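You operate a simulated robot arm through the tools that you are given. There is no shell and no other tool.

You run a simulated robot arm. Do the job below in one go: nothing can be reset, and whatever is moved stays where it is left.

## Task
Soak the yellow-banded bundle from the shelf in the soak trough under the black weight.
Fine: purple drain lever down, fill to the line by the green lever under the trough, shut it; leave the other controls. Set down upright: what you pick out.

It is judged by the outcome, as a careful person would: the job done as asked, and still so three seconds after it is handed in. It fails if anything else is knocked over, pushed out of place, dropped, spilled or broken.

## Robot
A 7-joint arm with a three-finger gripper, fixed in place. Base frame: the origin is at the foot of the arm, x ahead of it, y to its left, z up; the work surface is at about z = 806. Units: mm, degrees, N and s.
Its first joint turns from -166.0 to 166.0 degrees. Payload 2.69 kg.
Tool frame: the origin (TCP) lies between the finger pads and is the grasp point; the fingertips stand 30 mm ahead of it; z points along the fingers, y is the line along which they close. Largest opening 128 mm; the body of the gripper starts 117 mm behind the TCP.
Orientation is that of the tool frame in the base frame, as a unit quaternion [w, x, y, z]. With the fingers straight down and closing along the base's y, the tool's x points along the base's -x, its y along +y and its z along -z.

## Interface
- The arm moves only by the tool jog_arm. Its argument "steps" is a list that holds one entry, the list of rows, each a list of 7 numbers: the shift along the tool's x, y, z in units of 200 mm (1.0 is 200 mm), then the turn, a rotation vector about the tool's x, y, z in units of 90 degrees (1.0 is 90 degrees), then the opening, from 0 (shut) to 1 (fully open). In form: [[[dx, dy, dz, ax, ay, az, gripper], ...]]. A call has 1 to 20 rows; each row is the pose to reach, as a shift and turn from the pose commanded when the call began, along the tool's axes at that moment. A call with a number of a shift or a turn outside -1 to 1 is refused whole. Each row takes 0.2 s and may step no farther than 50 mm and 8.6 degrees from the row before; otherwise, or with a gripper value out of range, the whole call is refused. A pose out of reach is approached as far as the arm can. The call stops where the force on the tool passes 50 N (or 10 N more than at its start, if that is more) or the arm is blocked; 0.2 s more then pass. Each finger halts on what it meets, pressing with about 33 N; the grip force reading is that of the motor and also rises with nothing between the fingers. The clock runs only during rows and for 0.2 s after the last one: add rows that repeat a pose to give the fingers time. The reply holds the time, the measured pose of the TCP, the force on the tool along the base axes, the opening and the grip force, in the units named above and with some noise, with the torque about the TCP (base axes, N m) and any sound that the robot's microphone picked up.
- Cameras (640 x 400 px; columns grow to the right, rows downward): "scene" is fixed at [48.7, 650.3, 1810.8]; the picture's right is [-0.75, -0.67, 0.00], its down [-0.39, 0.43, -0.81] and it looks along [0.54, -0.61, -0.58] (base axes); focal length 342 px, centre (320, 200). "wrist" rides on the gripper at [58, 54, -131] in the tool frame; the picture's right is [-0.68, 0.74, 0.00], its down [-0.62, -0.57, -0.55] and it looks along [-0.40, -0.37, 0.84] (tool axes); focal length 234 px, centre (320, 200). There is no depth. A picture from a camera that has moved, and an enlarged one, comes with that camera's place and axes in the base frame and with its lens.
- get_image(camera): a new picture of that camera. No time passes.
- move_column(by): slides the trunk up (or, below 0, down) by that many mm; the arm rides with it, the base frame stays. It gives what a move gives, with no picture.
- enlarge(camera, box): a new picture of the part [left, top, right, bottom] of that camera's present view, enlarged. No time passes.
- job_done(): hands the job in; it is judged then, once.

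Nothing tells you positions but the pictures and the camera data. Unless the task says otherwise, let go and move clear before handing in.

The tools are called after "Call:" as name(argument=value, ...) on one line, values as JSON. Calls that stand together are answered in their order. jog_arm: Moves the arm, as the interface text tells. Its arguments: {"type":"object","properties":{"steps":{"type":"array"}},"required":["steps"]} The other tools are called the same way: move_column (by) slides the trunk up or down; get_image (camera) takes a picture; enlarge (camera, box) takes an enlarged picture of a part of a camera's view; job_done () hands the job in.

At the start:

```text
clock: 0.0
position: [546.0, -160.3, 1498.2]
tcp_rot: [0.0, 0.0, 1.0, -0.001]
ft_force: [0.5, -0.4, -0.5]
torque: [-0.01, -0.03, -0.01]
gripper_width: 127.8
finger_force: 0.1
trunk travel left (down, up): [-275.0, 75.0]
```

scene: 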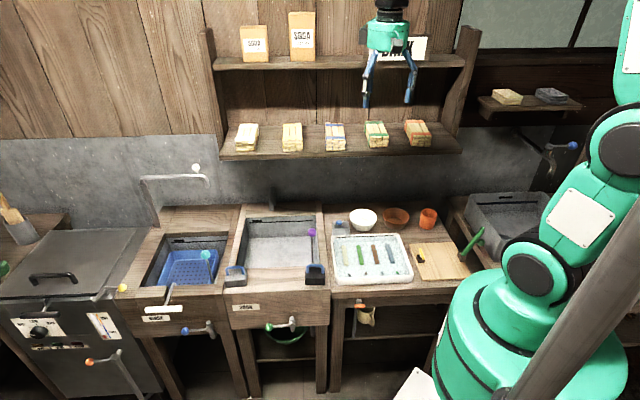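
wrist: 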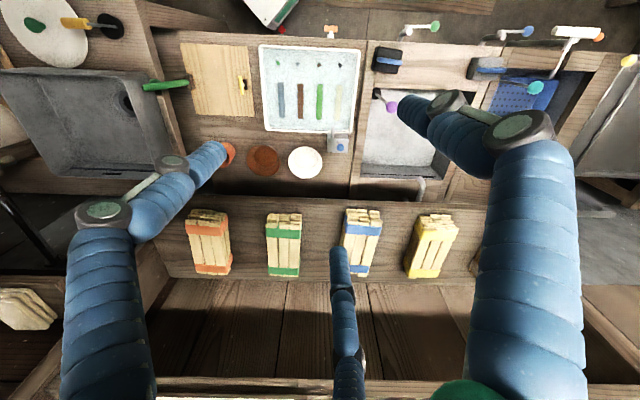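

I see a shelf with banded bundles, and below it several troughs with levers. I'll look closer before moving anything.

Call:
enlarge(camera="scene", box=[200, 100, 480, 275])

Call:
enlarge(camera="scene", box=[120, 190, 360, 340])

Call:
enlarge(camera="scene", box=[220, 200, 340, 275])

Call:
enlarge(camera="wrist", box=[340, 0, 640, 190])

Call:
enlarge(camera="scene", box=[220, 280, 340, 355])

```text
2.29 times, centred on (340, 188) of scene
camera zoom: at [48.7, 650.3, 1810.8], right [-0.75, -0.67, 0.0], down [-0.39, 0.43, -0.81], along [0.54, -0.61, -0.58], focal length 782 px, centre (274, 229)
```

zoom: 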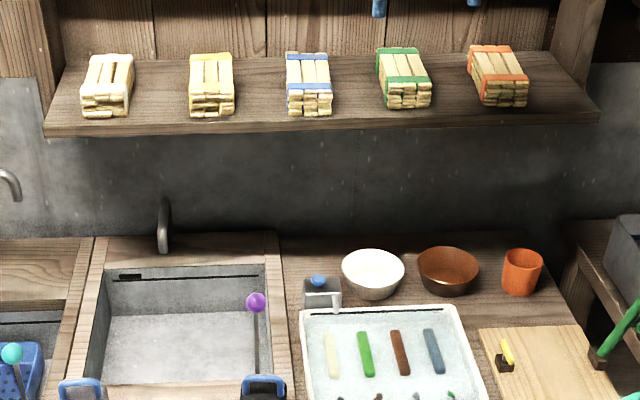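

```text
2.67 times, centred on (240, 265) of scene
camera zoom: at [48.7, 650.3, 1810.8], right [-0.75, -0.67, 0.0], down [-0.39, 0.43, -0.81], along [0.54, -0.61, -0.58], focal length 912 px, centre (533, 27)
```

zoom: 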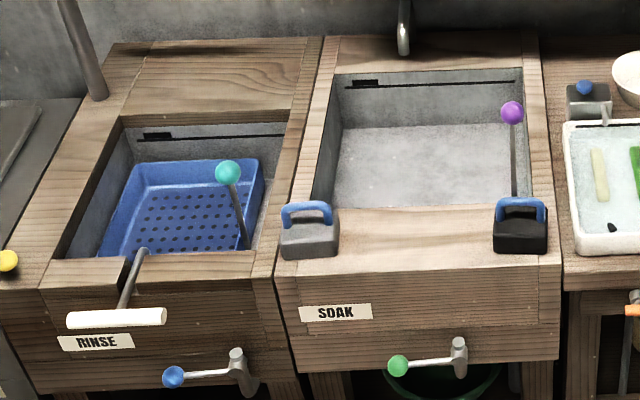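

```text
5.33 times, centred on (280, 238) of scene
camera zoom: at [48.7, 650.3, 1810.8], right [-0.75, -0.67, 0.0], down [-0.39, 0.43, -0.81], along [0.54, -0.61, -0.58], focal length 1825 px, centre (533, 0)
```

zoom: 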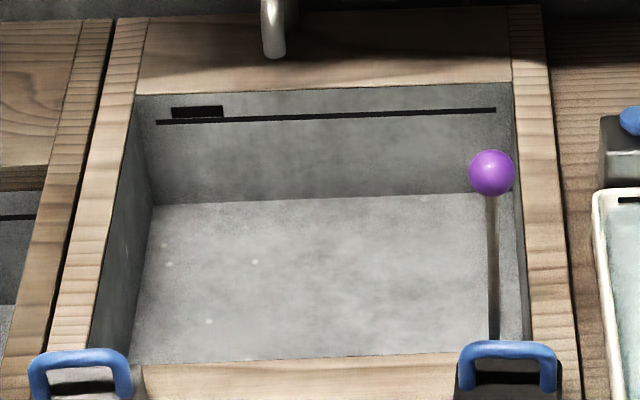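

```text
2.11 times, centred on (490, 95) of wrist
camera zoom: at [488.2, -108.5, 1629.7], right [0.68, 0.74, 0.0], down [0.62, -0.57, 0.55], along [0.4, -0.37, -0.84], focal length 493 px, centre (-38, 421)
```

zoom: 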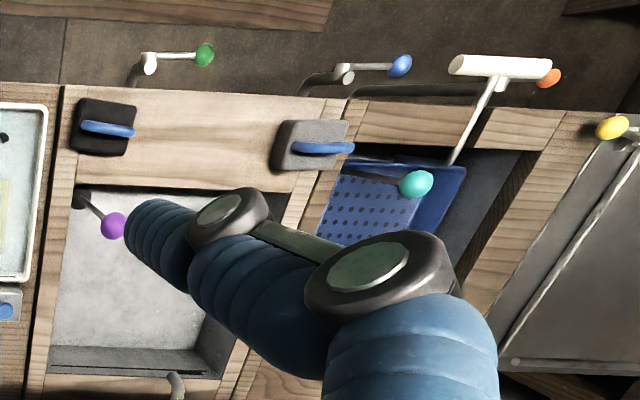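

```text
5.33 times, centred on (280, 318) of scene
camera zoom: at [48.7, 650.3, 1810.8], right [-0.75, -0.67, 0.0], down [-0.39, 0.43, -0.81], along [0.54, -0.61, -0.58], focal length 1825 px, centre (533, -427)
```

zoom: 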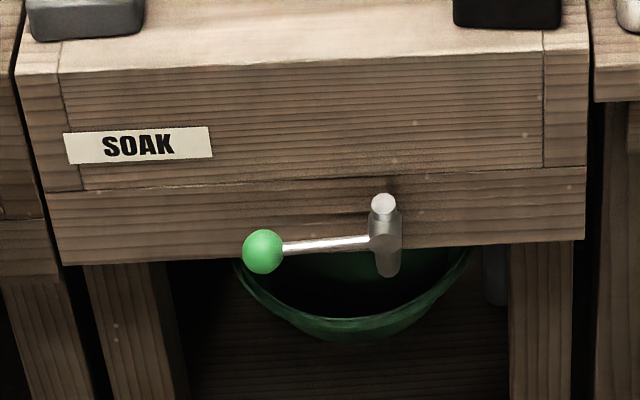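

The bench runs at about 45° to the base axes. The soak trough sits at roughly x 580-1040 and the yellow bundle at about (910, -167, 1268). Next I turn the gripper square with the bench and move to where the wrist camera can see the trough.

Call:
jog_arm(steps=[[[-0.083, 0.105, 0.093, 0, 0, 0.0625, 1], [-0.167, 0.21, 0.186, 0, 0, 0.125, 1], [-0.25, 0.315, 0.279, 0, 0, 0.1875, 1], [-0.333, 0.42, 0.3725, 0, 0, 0.25, 1], [-0.416, 0.525, 0.4656, 0, 0, 0.3125, 1], [-0.5, 0.63, 0.5588, 0, 0, 0.375, 1], [-0.583, 0.735, 0.652, 0, 0, 0.4375, 1], [-0.667, 0.84, 0.745, 0, 0, 0.5, 1]]])

```text
clock: 1.8
position: [679.6, 5.7, 1349.2]
tcp_rot: [0.0, 0.384, 0.924, 0.0]
ft_force: [-0.1, -0.8, -0.1]
torque: [0.01, -0.01, -0.02]
gripper_width: 128.2
finger_force: 0.1
trunk travel left (down, up): [-275.0, 75.0]
```

Call:
jog_arm(steps=[[[0.022, 0.167, 0.124, 0, 0, 0, 1], [0.044, 0.333, 0.248, 0, 0, 0, 1], [0.066, 0.5, 0.372, 0, 0, 0, 1], [0.088, 0.667, 0.496, 0, 0, 0, 1], [0.11, 0.833, 0.62, 0, 0, 0, 1], [0.13, 1.0, 0.745, 0, 0, 0, 1]]])

Call:
get_image(camera="wrist")

Call:
get_image(camera="scene")

```text
clock: 3.2
position: [801.4, 167.5, 1197.9]
tcp_rot: [0.0, 0.382, 0.924, 0.0]
ft_force: [-0.4, -0.5, 0.9]
torque: [-0.04, -0.03, -0.03]
gripper_width: 127.7
finger_force: 0.0
trunk travel left (down, up): [-275.0, 75.0]
```

```text
taken
camera wrist: at [798.7, 246.0, 1330.1], right [1.0, 0.04, 0.0], down [0.04, -0.84, 0.55], along [0.02, -0.55, -0.84], focal length 234 px, centre (320, 200)
```

wrist: 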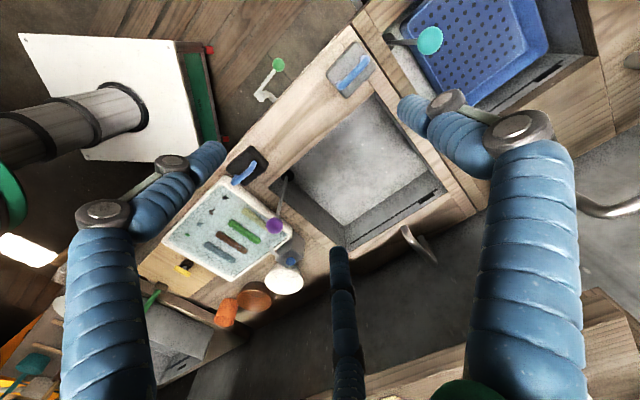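

```text
taken
```

scene: 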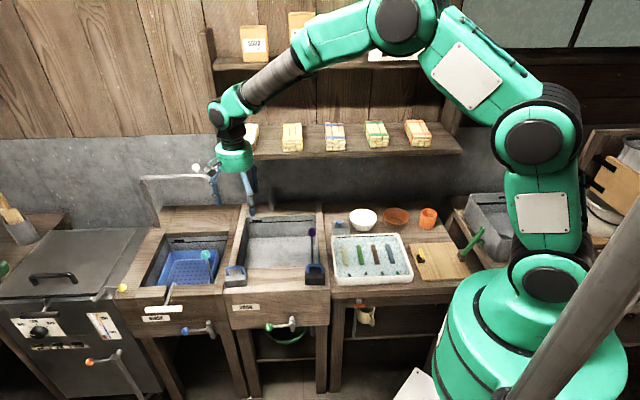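

Call:
enlarge(camera="wrist", box=[220, 40, 470, 260])

Call:
enlarge(camera="wrist", box=[220, 140, 320, 250])

Call:
enlarge(camera="scene", box=[210, 200, 350, 340])

Call:
enlarge(camera="wrist", box=[230, 30, 330, 120])

```text
1.82 times, centred on (345, 150) of wrist
camera zoom: at [798.7, 246.0, 1330.1], right [1.0, 0.04, 0.0], down [0.04, -0.84, 0.55], along [0.02, -0.55, -0.84], focal length 426 px, centre (274, 291)
```

zoom: 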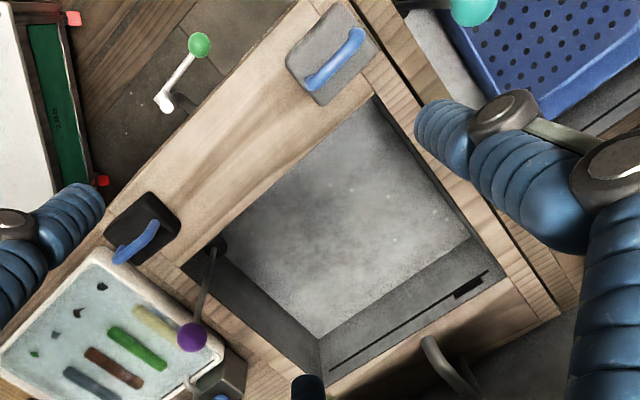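

```text
3.64 times, centred on (270, 195) of wrist
camera zoom: at [798.7, 246.0, 1330.1], right [1.0, 0.04, 0.0], down [0.04, -0.84, 0.55], along [0.02, -0.55, -0.84], focal length 852 px, centre (502, 218)
```

zoom: 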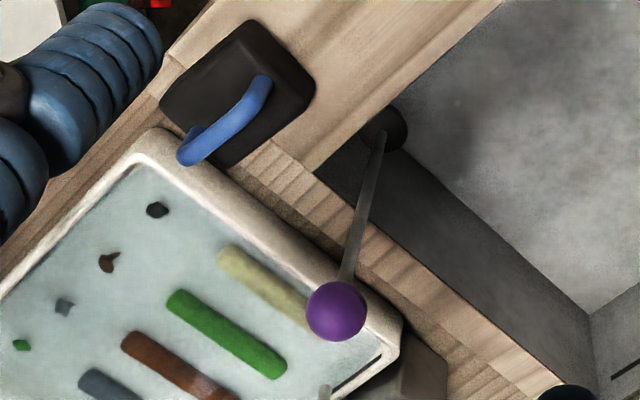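

```text
2.86 times, centred on (280, 270) of scene
camera zoom: at [48.7, 650.3, 1810.8], right [-0.75, -0.67, 0.0], down [-0.39, 0.43, -0.81], along [0.54, -0.61, -0.58], focal length 978 px, centre (434, 0)
```

zoom: 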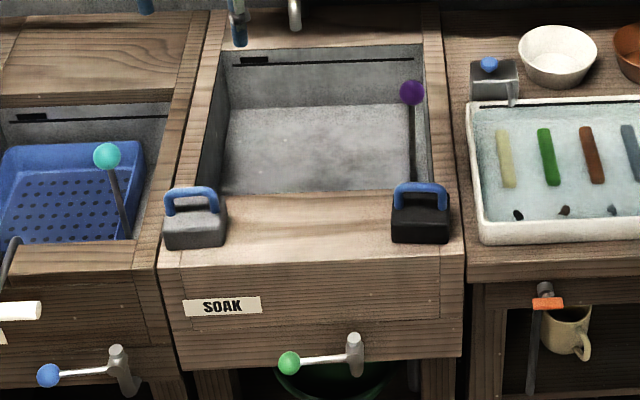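

```text
4.44 times, centred on (280, 75) of wrist
camera zoom: at [798.7, 246.0, 1330.1], right [1.0, 0.04, 0.0], down [0.04, -0.84, 0.55], along [0.02, -0.55, -0.84], focal length 1041 px, centre (498, 756)
```

zoom: 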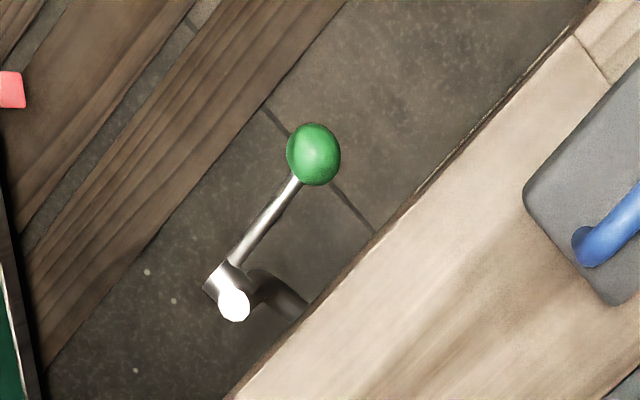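

Call:
jog_arm(steps=[[[0.01, -0.116, 0.2, 0, 0, 0, 1], [0.02, -0.232, 0.4, 0, 0, 0, 1], [0.03, -0.348, 0.6, 0, 0, 0, 1], [0.04, -0.464, 0.8, 0, 0, 0, 1], [0.05, -0.58, 1.0, 0, 0, 0, 1]]])

Call:
get_image(camera="wrist")

Call:
enlarge(camera="wrist", box=[230, 100, 410, 220])

```text
clock: 4.4
position: [713.5, 90.6, 1001.9]
tcp_rot: [0.0, 0.383, 0.924, 0.0]
ft_force: [0.2, 0.4, 0.3]
torque: [-0.01, 0.08, -0.01]
gripper_width: 127.9
finger_force: 0.1
trunk travel left (down, up): [-275.0, 75.0]
```

```text
taken
camera wrist: at [710.1, 168.7, 1132.7], right [1.0, 0.04, 0.0], down [0.04, -0.84, 0.55], along [0.02, -0.55, -0.84], focal length 234 px, centre (320, 200)
```

wrist: 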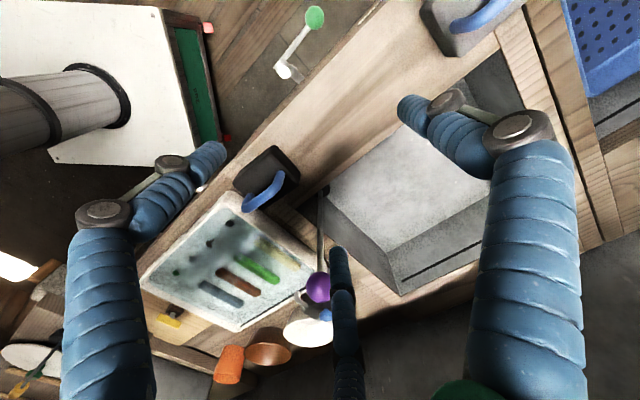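

```text
3.33 times, centred on (320, 160) of wrist
camera zoom: at [710.1, 168.7, 1132.7], right [1.0, 0.04, 0.0], down [0.04, -0.84, 0.55], along [0.02, -0.55, -0.84], focal length 781 px, centre (320, 333)
```

zoom: 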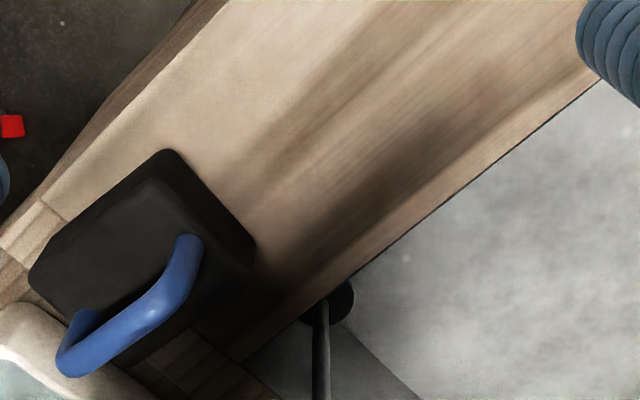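

Call:
enlarge(camera="scene", box=[190, 240, 230, 270])

Call:
enlarge(camera="scene", box=[295, 220, 335, 290])

Call:
enlarge(camera="scene", box=[260, 110, 320, 160])

```text
13.33 times, centred on (210, 255) of scene
camera zoom: at [48.7, 650.3, 1810.8], right [-0.75, -0.67, 0.0], down [-0.39, 0.43, -0.81], along [0.54, -0.61, -0.58], focal length 4562 px, centre (1787, -533)
```

zoom: 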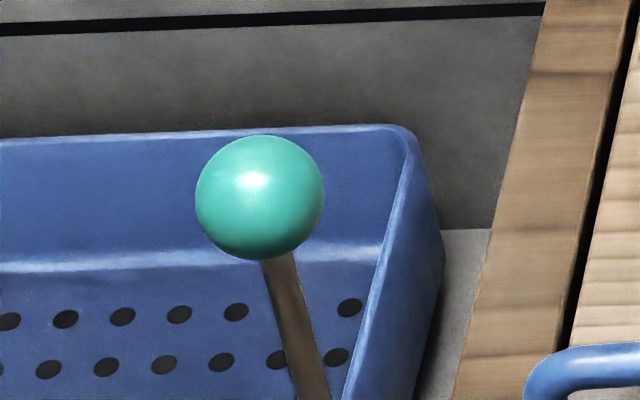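

```text
5.71 times, centred on (315, 255) of scene
camera zoom: at [48.7, 650.3, 1810.8], right [-0.75, -0.67, 0.0], down [-0.39, 0.43, -0.81], along [0.54, -0.61, -0.58], focal length 1955 px, centre (349, -114)
```

zoom: 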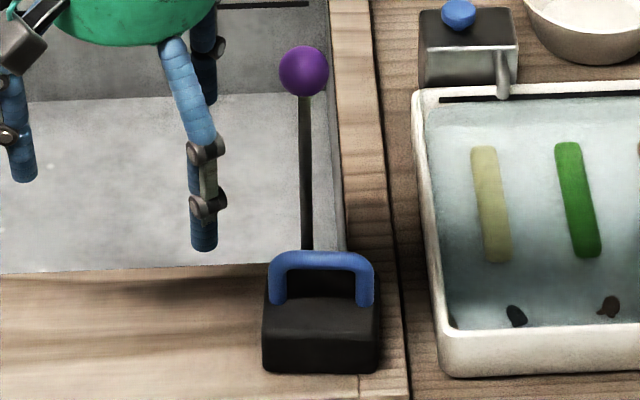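

```text
8.00 times, centred on (290, 135) of scene
camera zoom: at [48.7, 650.3, 1810.8], right [-0.75, -0.67, 0.0], down [-0.39, 0.43, -0.81], along [0.54, -0.61, -0.58], focal length 2737 px, centre (560, 720)
```

zoom: 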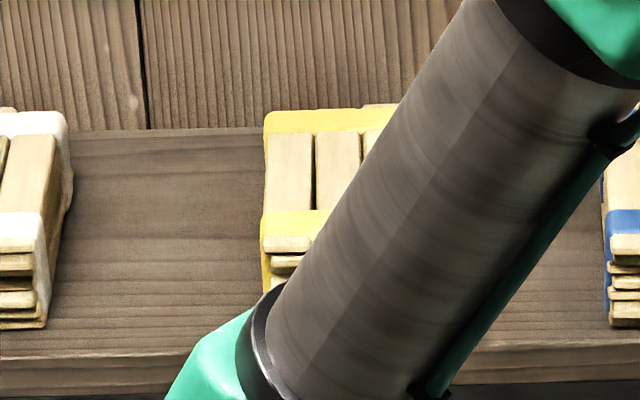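

The yellow bundle lies at about s≈525, w≈761 in bench axes (s along the bench, w toward the wall), under the upper shelf's front edge. I rise in front of the shelf and tilt the tool about 25° toward the wall for the grasp.

Call:
jog_arm(steps=[[[0, -0.044, -0.2, 0, 0, 0, 1], [0, -0.088, -0.4, 0, 0, 0, 1], [0, -0.132, -0.6, 0, 0, 0, 1], [0, -0.176, -0.8, 0, 0, 0, 1], [0, -0.22, -1.0, 0, 0, 0, 1]]])

Call:
jog_arm(steps=[[[-0.05, 0, -0.16, 0, -0.07, 0, 0.7], [-0.1, 0, -0.32, 0, -0.14, 0, 0.7], [-0.15, 0, -0.48, 0, -0.21, 0, 0.7], [-0.2, 0, -0.64, 0, -0.278, 0, 0.7], [-0.25, 0, -0.8, 0, -0.278, 0, 0.7]]])

Call:
get_image(camera="wrist")

Call:
get_image(camera="scene")

```text
clock: 5.6
position: [680.4, 59.0, 1202.8]
tcp_rot: [0.0, 0.383, 0.924, 0.0]
ft_force: [-0.5, 0.5, 0.0]
torque: [0.0, -0.05, -0.02]
gripper_width: 128.0
finger_force: 0.0
trunk travel left (down, up): [-275.0, 75.0]
```

```text
clock: 6.8
position: [718.3, 23.8, 1362.8]
tcp_rot: [0.201, 0.373, 0.902, -0.083]
ft_force: [0.3, 0.0, -0.6]
torque: [-0.02, -0.02, 0.01]
gripper_width: 89.6
finger_force: 0.1
trunk travel left (down, up): [-275.0, 75.0]
```

```text
taken
camera wrist: at [679.3, 137.8, 1457.0], right [0.95, 0.09, 0.29], down [-0.17, -0.63, 0.76], along [0.25, -0.77, -0.59], focal length 234 px, centre (320, 200)
```

wrist: 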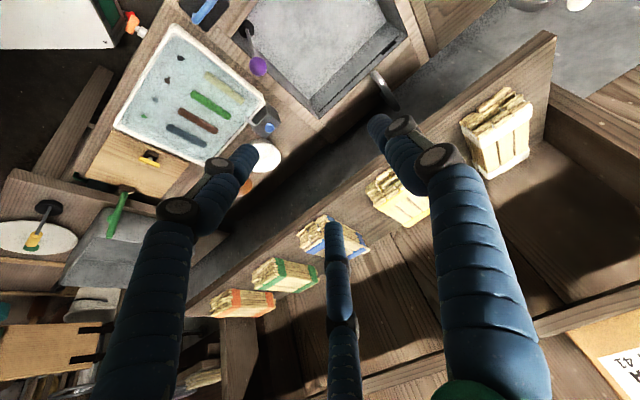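

```text
taken
```

scene: 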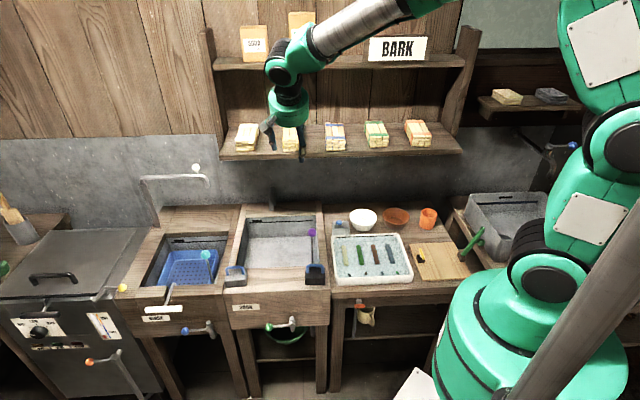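

Call:
enlarge(camera="wrist", box=[340, 140, 460, 250])

Call:
enlarge(camera="scene", box=[250, 100, 320, 170])

```text
3.64 times, centred on (400, 195) of wrist
camera zoom: at [679.3, 137.8, 1457.0], right [0.95, 0.09, 0.29], down [-0.17, -0.63, 0.76], along [0.25, -0.77, -0.59], focal length 852 px, centre (29, 218)
```

zoom: 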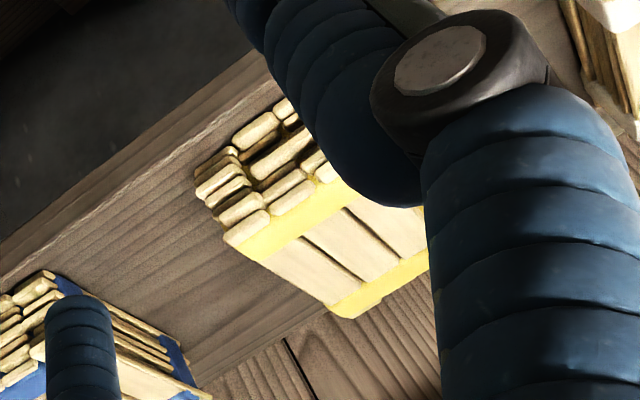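

```text
5.71 times, centred on (285, 135) of scene
camera zoom: at [48.7, 650.3, 1810.8], right [-0.75, -0.67, 0.0], down [-0.39, 0.43, -0.81], along [0.54, -0.61, -0.58], focal length 1955 px, centre (520, 571)
```

zoom: 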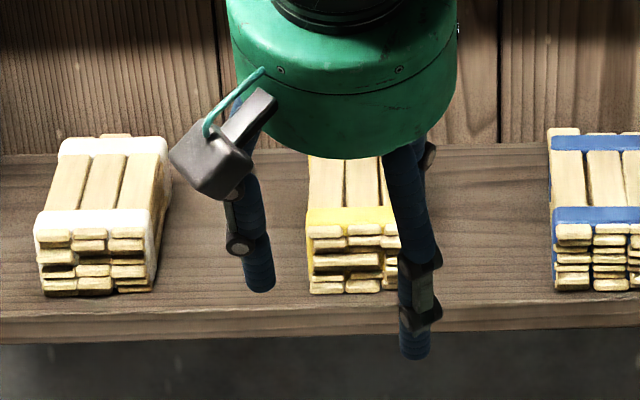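

Call:
jog_arm(steps=[[[-0.166, 0.005, 0.105, 0, 0, 0, 0.7], [-0.332, 0.01, 0.21, 0, 0, 0, 0.7], [-0.498, 0.015, 0.3155, 0, 0, 0, 0.7], [-0.665, 0.02, 0.42, 0, 0, 0, 0.7], [-0.831, 0.025, 0.526, 0, 0, 0, 0.7], [-0.997, 0.03, 0.631, 0, 0, 0, 0.7]]])

Call:
get_image(camera="wrist")

Call:
get_image(camera="scene")

Call:
enlarge(camera="scene", box=[250, 80, 330, 170])

```text
clock: 8.2
position: [887.7, -137.2, 1330.6]
tcp_rot: [0.199, 0.374, 0.902, -0.083]
ft_force: [0.3, -0.2, 0.2]
torque: [-0.01, 0.01, 0.04]
gripper_width: 89.6
finger_force: 0.1
trunk travel left (down, up): [-275.0, 75.0]
```

```text
taken
camera wrist: at [849.9, -23.6, 1425.0], right [0.95, 0.09, 0.28], down [-0.17, -0.63, 0.76], along [0.25, -0.77, -0.59], focal length 234 px, centre (320, 200)
```

wrist: 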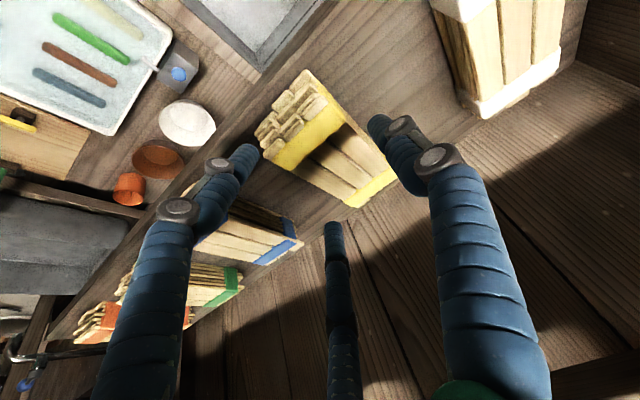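

```text
taken
```

scene: 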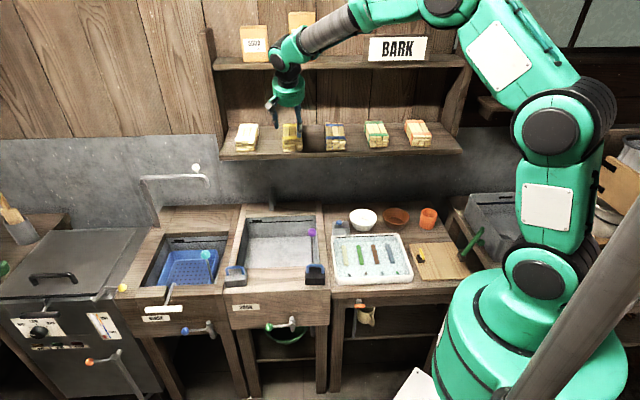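

```text
4.44 times, centred on (290, 125) of scene
camera zoom: at [48.7, 650.3, 1810.8], right [-0.75, -0.67, 0.0], down [-0.39, 0.43, -0.81], along [0.54, -0.61, -0.58], focal length 1520 px, centre (453, 533)
```

zoom: 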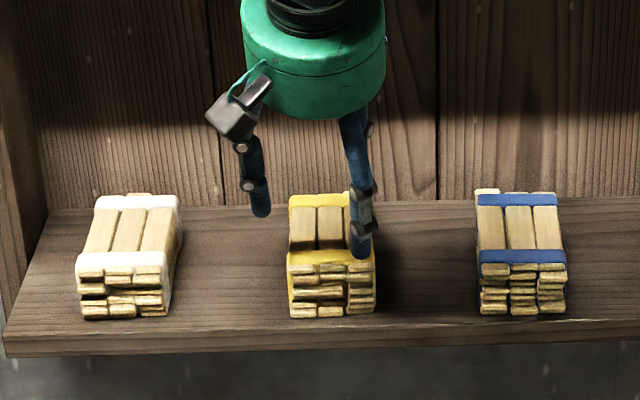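

Call:
enlarge(camera="wrist", box=[230, 50, 430, 220])

Call:
enlarge(camera="scene", box=[265, 110, 325, 160])

```text
2.35 times, centred on (330, 135) of wrist
camera zoom: at [849.9, -23.6, 1425.0], right [0.95, 0.09, 0.28], down [-0.17, -0.63, 0.76], along [0.25, -0.77, -0.59], focal length 551 px, centre (296, 353)
```

zoom: 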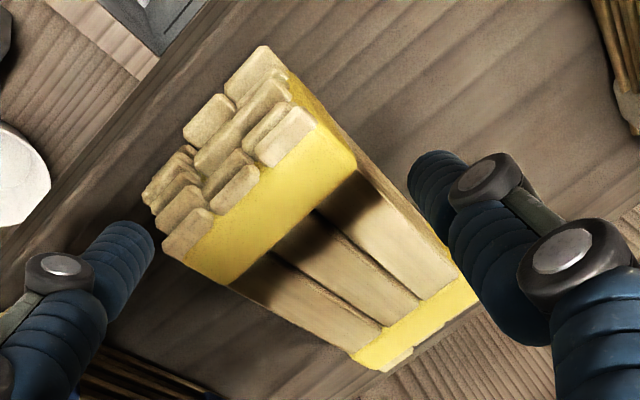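

```text
8.00 times, centred on (295, 135) of scene
camera zoom: at [48.7, 650.3, 1810.8], right [-0.75, -0.67, 0.0], down [-0.39, 0.43, -0.81], along [0.54, -0.61, -0.58], focal length 2737 px, centre (520, 720)
```

zoom: 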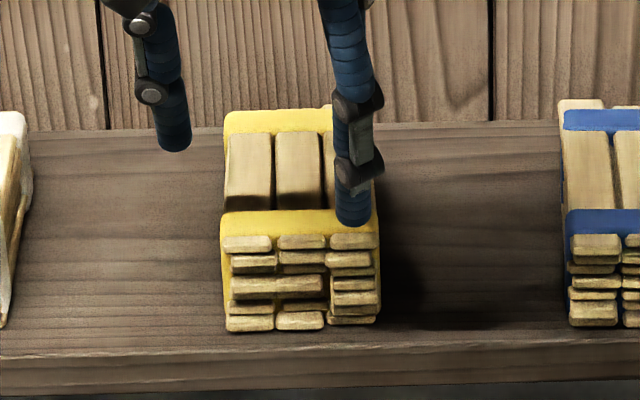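

The pictures show three blue finger-like rods, though the description says two fingers. I'll back off a little and close in free air to see how they move.

Call:
jog_arm(steps=[[[0.1, 0, -0.15, 0, 0, 0, 0.7], [0.2, 0, -0.3, 0, 0, 0, 0.4], [0.2, 0, -0.3, 0, 0, 0, 0.1], [0.2, 0, -0.3, 0, 0, 0, 0.1], [0.2, 0, -0.3, 0, 0, 0, 0.1]]])

Call:
get_image(camera="wrist")

Call:
enlarge(camera="scene", box=[250, 30, 330, 170])

```text
clock: 9.4
position: [843.4, -92.5, 1368.2]
tcp_rot: [0.2, 0.374, 0.902, -0.084]
ft_force: [-0.6, -0.4, 0.2]
torque: [0.0, -0.02, -0.02]
gripper_width: 12.7
finger_force: 0.1
trunk travel left (down, up): [-275.0, 75.0]
```

```text
taken
camera wrist: at [805.4, 20.8, 1462.8], right [0.95, 0.09, 0.29], down [-0.17, -0.63, 0.76], along [0.25, -0.77, -0.59], focal length 234 px, centre (320, 200)
```

wrist: 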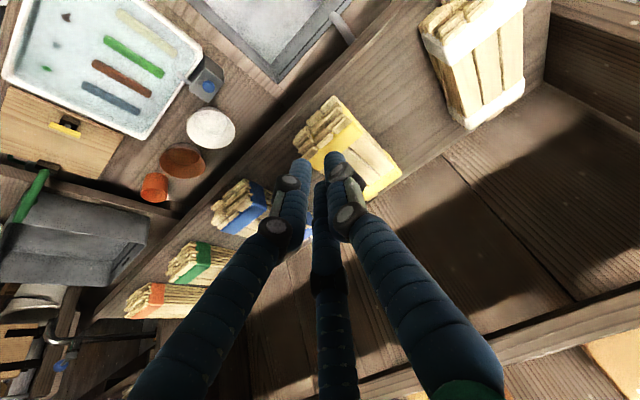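

```text
2.86 times, centred on (290, 100) of scene
camera zoom: at [48.7, 650.3, 1810.8], right [-0.75, -0.67, 0.0], down [-0.39, 0.43, -0.81], along [0.54, -0.61, -0.58], focal length 978 px, centre (406, 486)
```

zoom: 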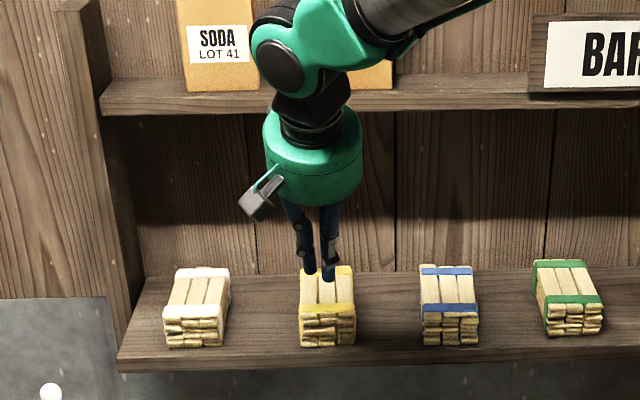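

Call:
enlarge(camera="wrist", box=[440, 250, 640, 400])

Call:
enlarge(camera="wrist", box=[280, 80, 420, 210])

Call:
enlarge(camera="scene", box=[265, 110, 325, 160])

```text
2.67 times, centred on (540, 325) of wrist
camera zoom: at [805.4, 20.8, 1462.8], right [0.95, 0.09, 0.29], down [-0.17, -0.63, 0.76], along [0.25, -0.77, -0.59], focal length 624 px, centre (-267, -133)
```

zoom: 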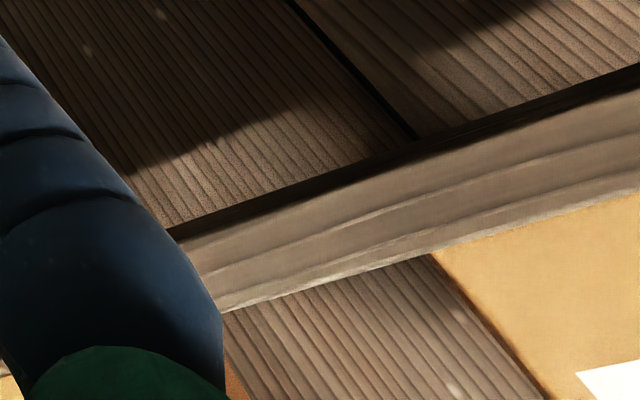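

```text
3.08 times, centred on (350, 145) of wrist
camera zoom: at [805.4, 20.8, 1462.8], right [0.95, 0.09, 0.29], down [-0.17, -0.63, 0.76], along [0.25, -0.77, -0.59], focal length 720 px, centre (228, 369)
```

zoom: 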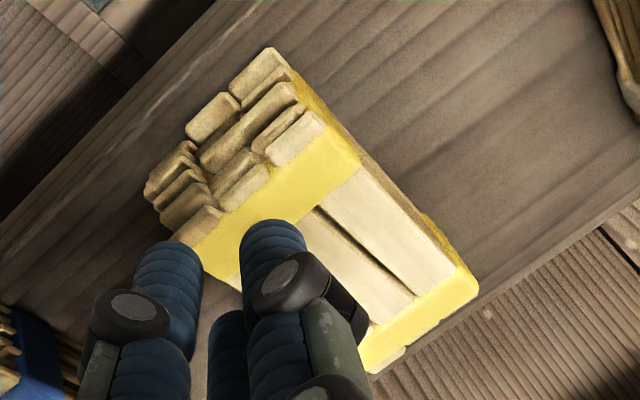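

```text
8.00 times, centred on (295, 135) of scene
camera zoom: at [48.7, 650.3, 1810.8], right [-0.75, -0.67, 0.0], down [-0.39, 0.43, -0.81], along [0.54, -0.61, -0.58], focal length 2737 px, centre (520, 720)
```

zoom: 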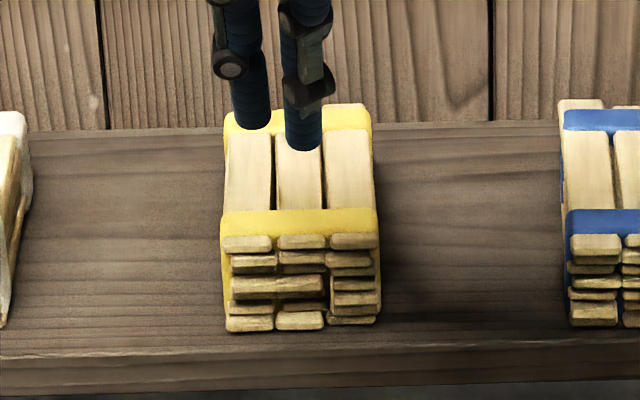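

Both pictures and motion show three fingers that close radially, so I plan grasps that work for two fingers or three. My refined estimate of the bundle is s≈494–563, w≈717–857, top z≈1270, in front of the upper shelf edge (w≈853). I use a 10° tilt and offset the hand so all the fingers clear the bundle.

Call:
jog_arm(steps=[[[-0.15, -0.03, 0.05, 0, 0.055, 0, 0.6], [-0.3, -0.06, 0.15, 0, 0.111, 0, 1], [-0.4375, -0.0975, 0.3, 0, 0.1667, 0, 1], [-0.4375, -0.0975, 0.375, 0, 0.1667, 0, 1], [-0.4375, -0.0975, 0.375, 0, 0.1667, 0, 1]]])

Call:
get_image(camera="wrist")

Call:
enlarge(camera="scene", box=[250, 20, 330, 170])

Call:
enlarge(camera="scene", box=[265, 110, 325, 160])

```text
clock: 10.6
position: [907.9, -184.4, 1336.9]
tcp_rot: [0.08, 0.382, 0.92, -0.033]
ft_force: [0.0, 0.4, 0.6]
torque: [-0.07, -0.02, 0.01]
gripper_width: 127.9
finger_force: 0.0
trunk travel left (down, up): [-275.0, 75.0]
```

```text
taken
camera wrist: at [890.3, -90.0, 1456.2], right [0.99, 0.05, 0.12], down [-0.04, -0.76, 0.65], along [0.12, -0.65, -0.75], focal length 234 px, centre (320, 200)
```

wrist: 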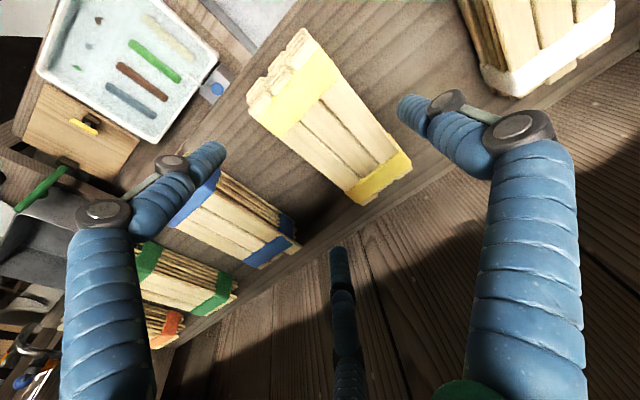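

```text
2.67 times, centred on (290, 95) of scene
camera zoom: at [48.7, 650.3, 1810.8], right [-0.75, -0.67, 0.0], down [-0.39, 0.43, -0.81], along [0.54, -0.61, -0.58], focal length 912 px, centre (400, 480)
```

zoom: 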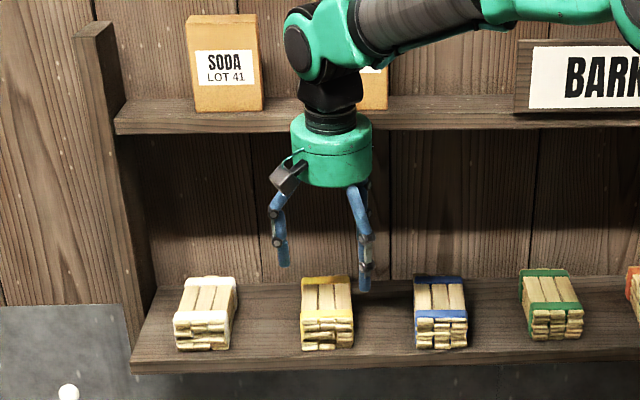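

```text
8.00 times, centred on (295, 135) of scene
camera zoom: at [48.7, 650.3, 1810.8], right [-0.75, -0.67, 0.0], down [-0.39, 0.43, -0.81], along [0.54, -0.61, -0.58], focal length 2737 px, centre (520, 720)
```

zoom: 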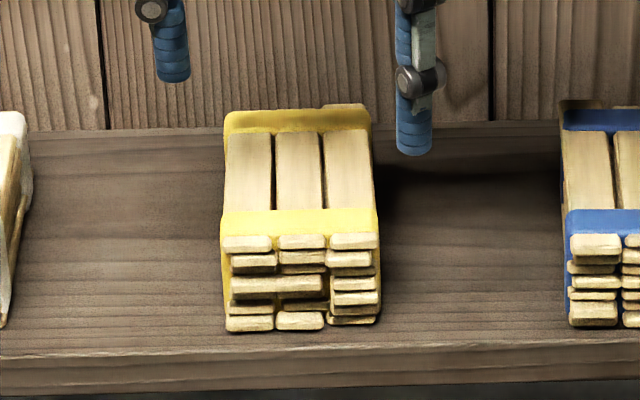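

Call:
enlarge(camera="wrist", box=[240, 20, 420, 210])

```text
2.11 times, centred on (330, 115) of wrist
camera zoom: at [890.3, -90.0, 1456.2], right [0.99, 0.05, 0.12], down [-0.04, -0.76, 0.65], along [0.12, -0.65, -0.75], focal length 493 px, centre (299, 379)
```

zoom: 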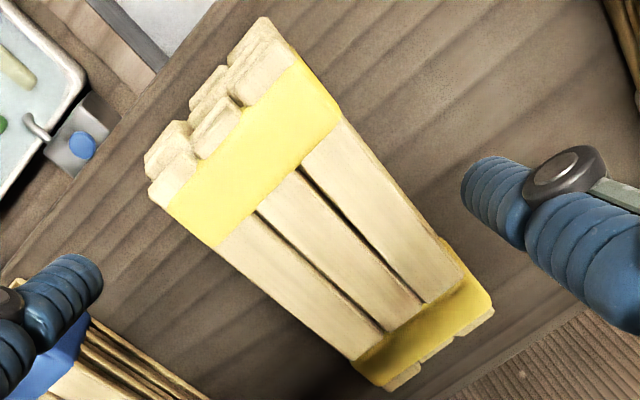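

Call:
jog_arm(steps=[[[0, 0, 0.08, 0, 0, 0, 1], [0, 0, 0.16, 0, 0, 0, 1]]])

Call:
enlarge(camera="scene", box=[265, 110, 325, 160])

Call:
get_image(camera="wrist")

```text
clock: 11.2
position: [914.0, -188.2, 1303.6]
tcp_rot: [0.08, 0.381, 0.921, -0.033]
ft_force: [0.3, -0.8, 0.5]
torque: [0.02, 0.02, 0.0]
gripper_width: 127.9
finger_force: 0.0
trunk travel left (down, up): [-275.0, 75.0]
```

```text
8.00 times, centred on (295, 135) of scene
camera zoom: at [48.7, 650.3, 1810.8], right [-0.75, -0.67, 0.0], down [-0.39, 0.43, -0.81], along [0.54, -0.61, -0.58], focal length 2737 px, centre (520, 720)
```

zoom: 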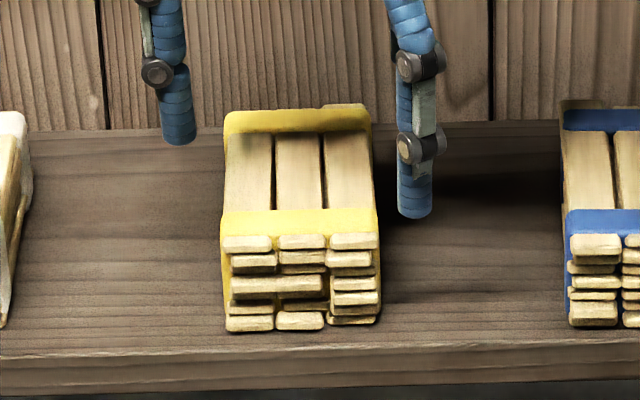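

```text
taken
camera wrist: at [895.4, -94.7, 1422.8], right [0.99, 0.05, 0.12], down [-0.04, -0.76, 0.65], along [0.12, -0.65, -0.75], focal length 234 px, centre (320, 200)
```

wrist: 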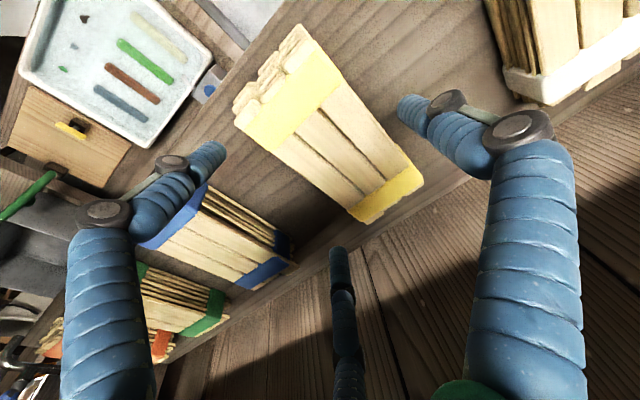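

Call:
jog_arm(steps=[[[0, 0, 0.065, 0, 0, 0, 1], [0, 0, 0.13, 0, 0, 0, 1], [0, 0, 0.18, 0, 0, 0, 1]]])

Call:
enlarge(camera="scene", box=[265, 110, 325, 160])

Call:
get_image(camera="wrist")

```text
clock: 12.0
position: [917.5, -193.1, 1268.9]
tcp_rot: [0.081, 0.38, 0.921, -0.033]
ft_force: [-0.1, -0.5, 0.9]
torque: [-0.01, 0.0, 0.04]
gripper_width: 127.7
finger_force: 0.0
trunk travel left (down, up): [-275.0, 75.0]
```

```text
8.00 times, centred on (295, 135) of scene
camera zoom: at [48.7, 650.3, 1810.8], right [-0.75, -0.67, 0.0], down [-0.39, 0.43, -0.81], along [0.54, -0.61, -0.58], focal length 2737 px, centre (520, 720)
```

zoom: 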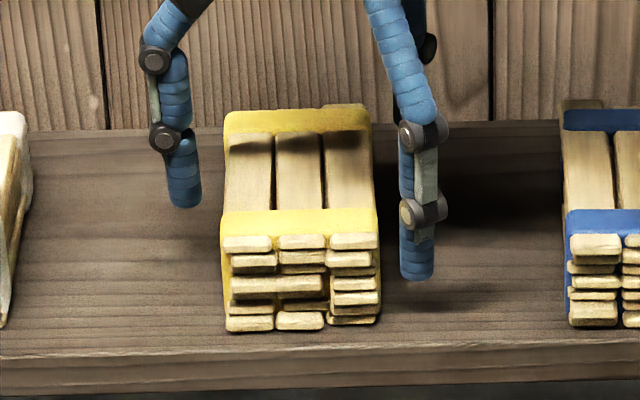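

```text
taken
camera wrist: at [899.6, -99.4, 1388.2], right [0.99, 0.05, 0.12], down [-0.04, -0.76, 0.65], along [0.12, -0.65, -0.75], focal length 234 px, centre (320, 200)
```

wrist: 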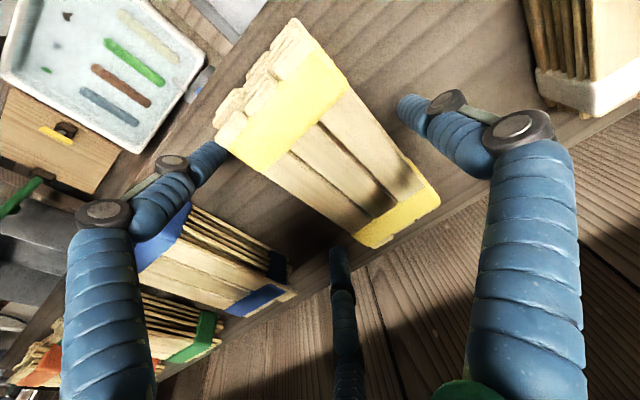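

Call:
jog_arm(steps=[[[-0.04, 0, 0.007, 0, 0, 0, 1], [-0.04, 0, 0.007, 0, 0, 0, 0.8], [-0.04, 0, 0.007, 0, 0, 0, 0.8], [-0.04, 0, 0.007, 0, 0, 0, 0.65], [-0.04, 0, 0.007, 0, 0, 0, 0.65]]])

Call:
enlarge(camera="scene", box=[265, 110, 325, 160])

Call:
get_image(camera="wrist")

```text
clock: 13.2
position: [923.5, -199.1, 1268.9]
tcp_rot: [0.081, 0.381, 0.92, -0.034]
ft_force: [-0.2, 0.2, 1.6]
torque: [0.22, 0.12, 0.04]
gripper_width: 97.1
finger_force: 33.5
trunk travel left (down, up): [-275.0, 75.0]
```

```text
8.00 times, centred on (295, 135) of scene
camera zoom: at [48.7, 650.3, 1810.8], right [-0.75, -0.67, 0.0], down [-0.39, 0.43, -0.81], along [0.54, -0.61, -0.58], focal length 2737 px, centre (520, 720)
```

zoom: 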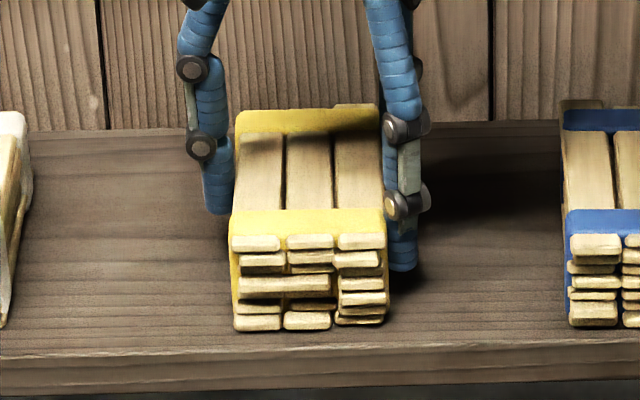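

```text
taken
camera wrist: at [904.8, -105.6, 1388.5], right [0.99, 0.05, 0.12], down [-0.04, -0.76, 0.65], along [0.12, -0.65, -0.75], focal length 234 px, centre (320, 200)
```

wrist: 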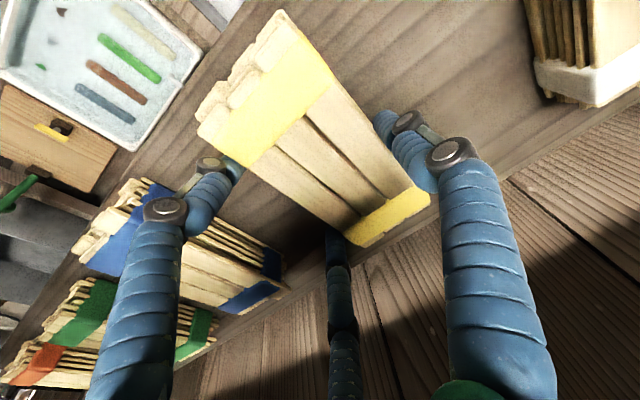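

It closed at a width of 97 mm, which confirms a real three-finger radial grip. I lift slightly and draw the bundle out from the shelf.

Call:
jog_arm(steps=[[[0, 0, -0.03, 0, 0, 0, 0.6], [0.0, 0, -0.1, 0, 0, 0, 0.6], [0.05, 0, -0.17, 0, 0, 0, 0.6], [0.15, 0, -0.23, 0, 0, 0, 0.6]]])

Call:
get_image(camera="wrist")

Call:
enlarge(camera="scene", box=[250, 70, 330, 170])

```text
clock: 14.2
position: [897.1, -171.8, 1313.0]
tcp_rot: [0.081, 0.381, 0.92, -0.034]
ft_force: [0.4, 0.0, -1.2]
torque: [-0.03, 0.01, -0.02]
gripper_width: 96.9
finger_force: 33.2
trunk travel left (down, up): [-275.0, 75.0]
```

```text
taken
camera wrist: at [876.9, -77.6, 1431.2], right [0.99, 0.05, 0.12], down [-0.04, -0.76, 0.65], along [0.12, -0.65, -0.75], focal length 234 px, centre (320, 200)
```

wrist: 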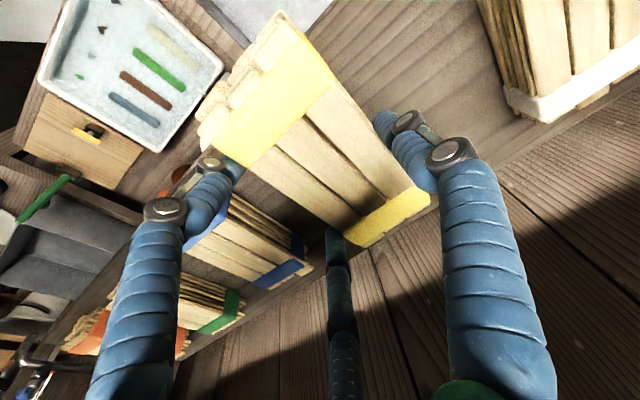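

```text
4.00 times, centred on (290, 120) of scene
camera zoom: at [48.7, 650.3, 1810.8], right [-0.75, -0.67, 0.0], down [-0.39, 0.43, -0.81], along [0.54, -0.61, -0.58], focal length 1368 px, centre (440, 520)
```

zoom: 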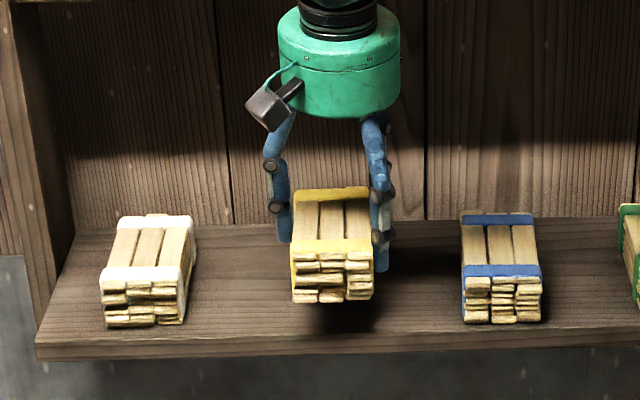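

Call:
jog_arm(steps=[[[0.197, 0, -0.0345, 0, 0, 0, 0.6], [0.394, 0, -0.069, 0, 0, 0, 0.6], [0.591, 0, -0.1035, 0, 0, 0, 0.6], [0.788, 0, -0.138, 0, 0, 0, 0.6], [0.985, 0, -0.1725, 0, 0, 0, 0.6]]])

Call:
jog_arm(steps=[[[0.029, 0.073, 0.164, 0, 0, 0, 0.6], [0.0575, 0.145, 0.328, 0, 0, 0, 0.6], [0.086, 0.218, 0.4925, 0, 0, 0, 0.6], [0.115, 0.29, 0.657, 0, 0, 0, 0.6], [0.144, 0.363, 0.821, 0, 0, 0, 0.6], [0.1725, 0.435, 0.985, 0, 0, 0, 0.6]]])

Call:
jog_arm(steps=[[[0.032, 0, 0.185, 0, 0, 0, 0.6], [0.0647, 0, 0.3694, 0, 0, 0, 0.6], [0.097, 0, 0.554, 0, 0, 0, 0.6], [0.1294, 0, 0.739, 0, 0, 0, 0.6]]])

Call:
get_image(camera="wrist")

Call:
get_image(camera="scene")

```text
clock: 15.4
position: [752.4, -30.6, 1311.1]
tcp_rot: [0.081, 0.381, 0.92, -0.033]
ft_force: [-0.7, 0.8, -1.1]
torque: [0.01, -0.02, -0.02]
gripper_width: 97.1
finger_force: 32.6
trunk travel left (down, up): [-275.0, 75.0]
```

```text
clock: 16.8
position: [815.1, 30.9, 1107.1]
tcp_rot: [0.08, 0.381, 0.921, -0.033]
ft_force: [-0.7, -1.6, -0.8]
torque: [0.01, 0.08, 0.04]
gripper_width: 97.1
finger_force: 33.0
trunk travel left (down, up): [-275.0, 75.0]
```

```text
clock: 17.8
position: [818.1, 30.4, 961.2]
tcp_rot: [0.082, 0.382, 0.92, -0.034]
ft_force: [1.3, -0.1, -0.2]
torque: [0.0, 0.06, -0.03]
gripper_width: 97.2
finger_force: 33.3
trunk travel left (down, up): [-275.0, 75.0]
```

```text
taken
camera wrist: at [799.0, 124.0, 1079.3], right [0.99, 0.05, 0.12], down [-0.04, -0.76, 0.65], along [0.12, -0.65, -0.75], focal length 234 px, centre (320, 200)
```

wrist: 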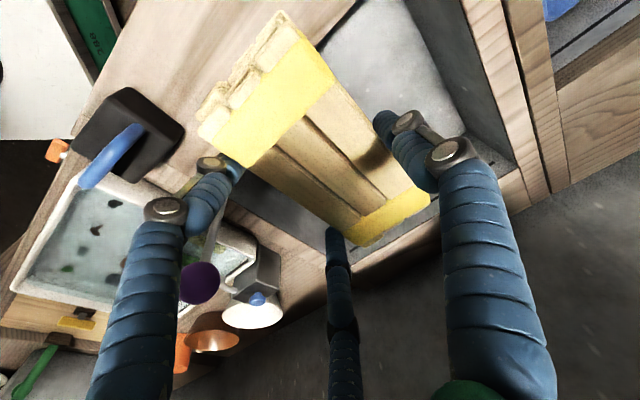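

```text
taken
```

scene: 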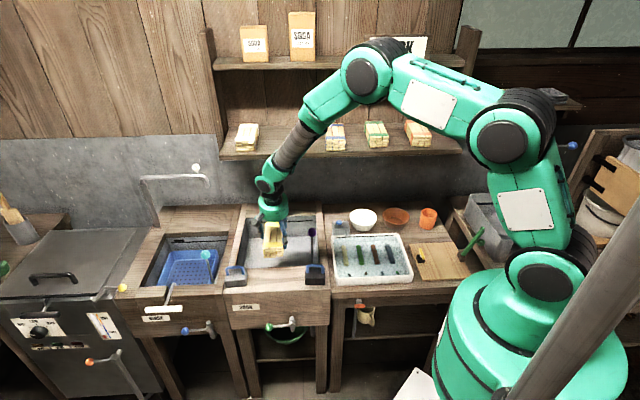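

Call:
jog_arm(steps=[[[-0.202, 0, 0.035, 0, 0, 0, 0.6], [-0.404, 0, 0.07, 0, 0, 0, 0.6], [-0.606, 0, 0.106, 0, 0, 0, 0.6]]])

Call:
jog_arm(steps=[[[0.0345, 0, 0.197, 0, 0, 0, 0.6], [0.069, 0, 0.394, 0, 0, 0, 0.6], [0.1035, 0, 0.591, 0, 0, 0, 0.6], [0.1294, 0, 0.739, 0, 0, 0, 0.6]]])

Call:
get_image(camera="wrist")

Call:
enlarge(camera="scene", box=[210, 160, 350, 300])

```text
clock: 18.6
position: [905.4, -57.7, 958.8]
tcp_rot: [0.08, 0.381, 0.921, -0.034]
ft_force: [0.4, -0.1, -2.0]
torque: [-0.01, 0.04, 0.05]
gripper_width: 97.1
finger_force: 33.0
trunk travel left (down, up): [-275.0, 75.0]
```

```text
clock: 19.6
position: [904.9, -56.2, 809.0]
tcp_rot: [0.082, 0.381, 0.92, -0.033]
ft_force: [1.9, 0.0, -0.8]
torque: [-0.01, 0.04, -0.02]
gripper_width: 97.1
finger_force: 33.5
trunk travel left (down, up): [-275.0, 75.0]
```

```text
taken
camera wrist: at [886.3, 37.5, 927.6], right [0.99, 0.05, 0.12], down [-0.04, -0.76, 0.65], along [0.12, -0.65, -0.75], focal length 234 px, centre (320, 200)
```

wrist: 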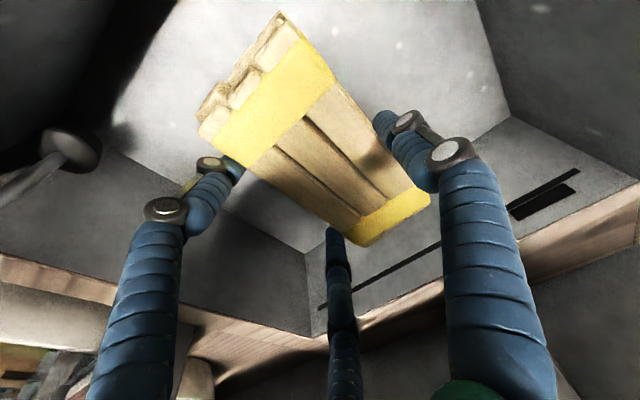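

```text
2.86 times, centred on (280, 230) of scene
camera zoom: at [48.7, 650.3, 1810.8], right [-0.75, -0.67, 0.0], down [-0.39, 0.43, -0.81], along [0.54, -0.61, -0.58], focal length 978 px, centre (434, 114)
```

zoom: 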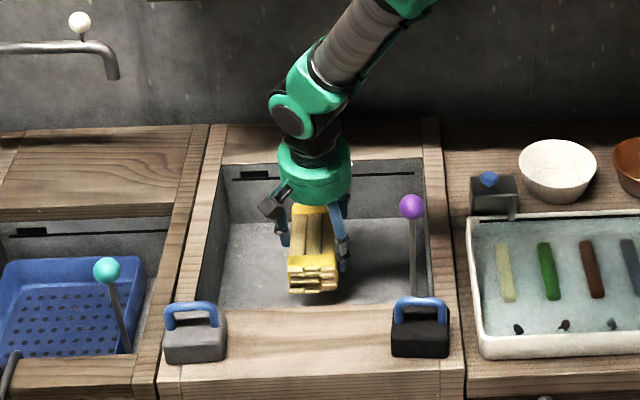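

Call:
enlarge(camera="wrist", box=[0, 60, 180, 240])

```text
2.22 times, centred on (90, 150) of wrist
camera zoom: at [886.3, 37.5, 927.6], right [0.99, 0.05, 0.12], down [-0.04, -0.76, 0.65], along [0.12, -0.65, -0.75], focal length 520 px, centre (831, 311)
```

zoom: 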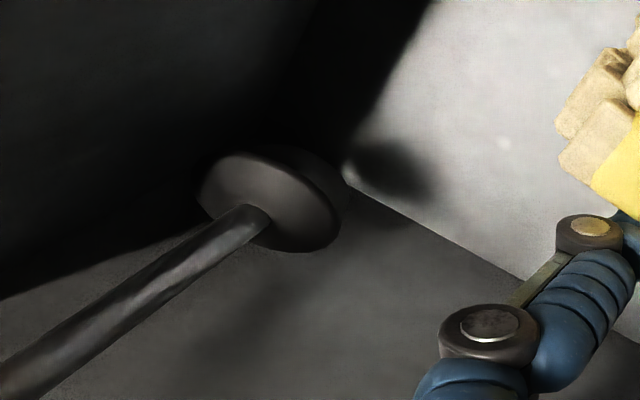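

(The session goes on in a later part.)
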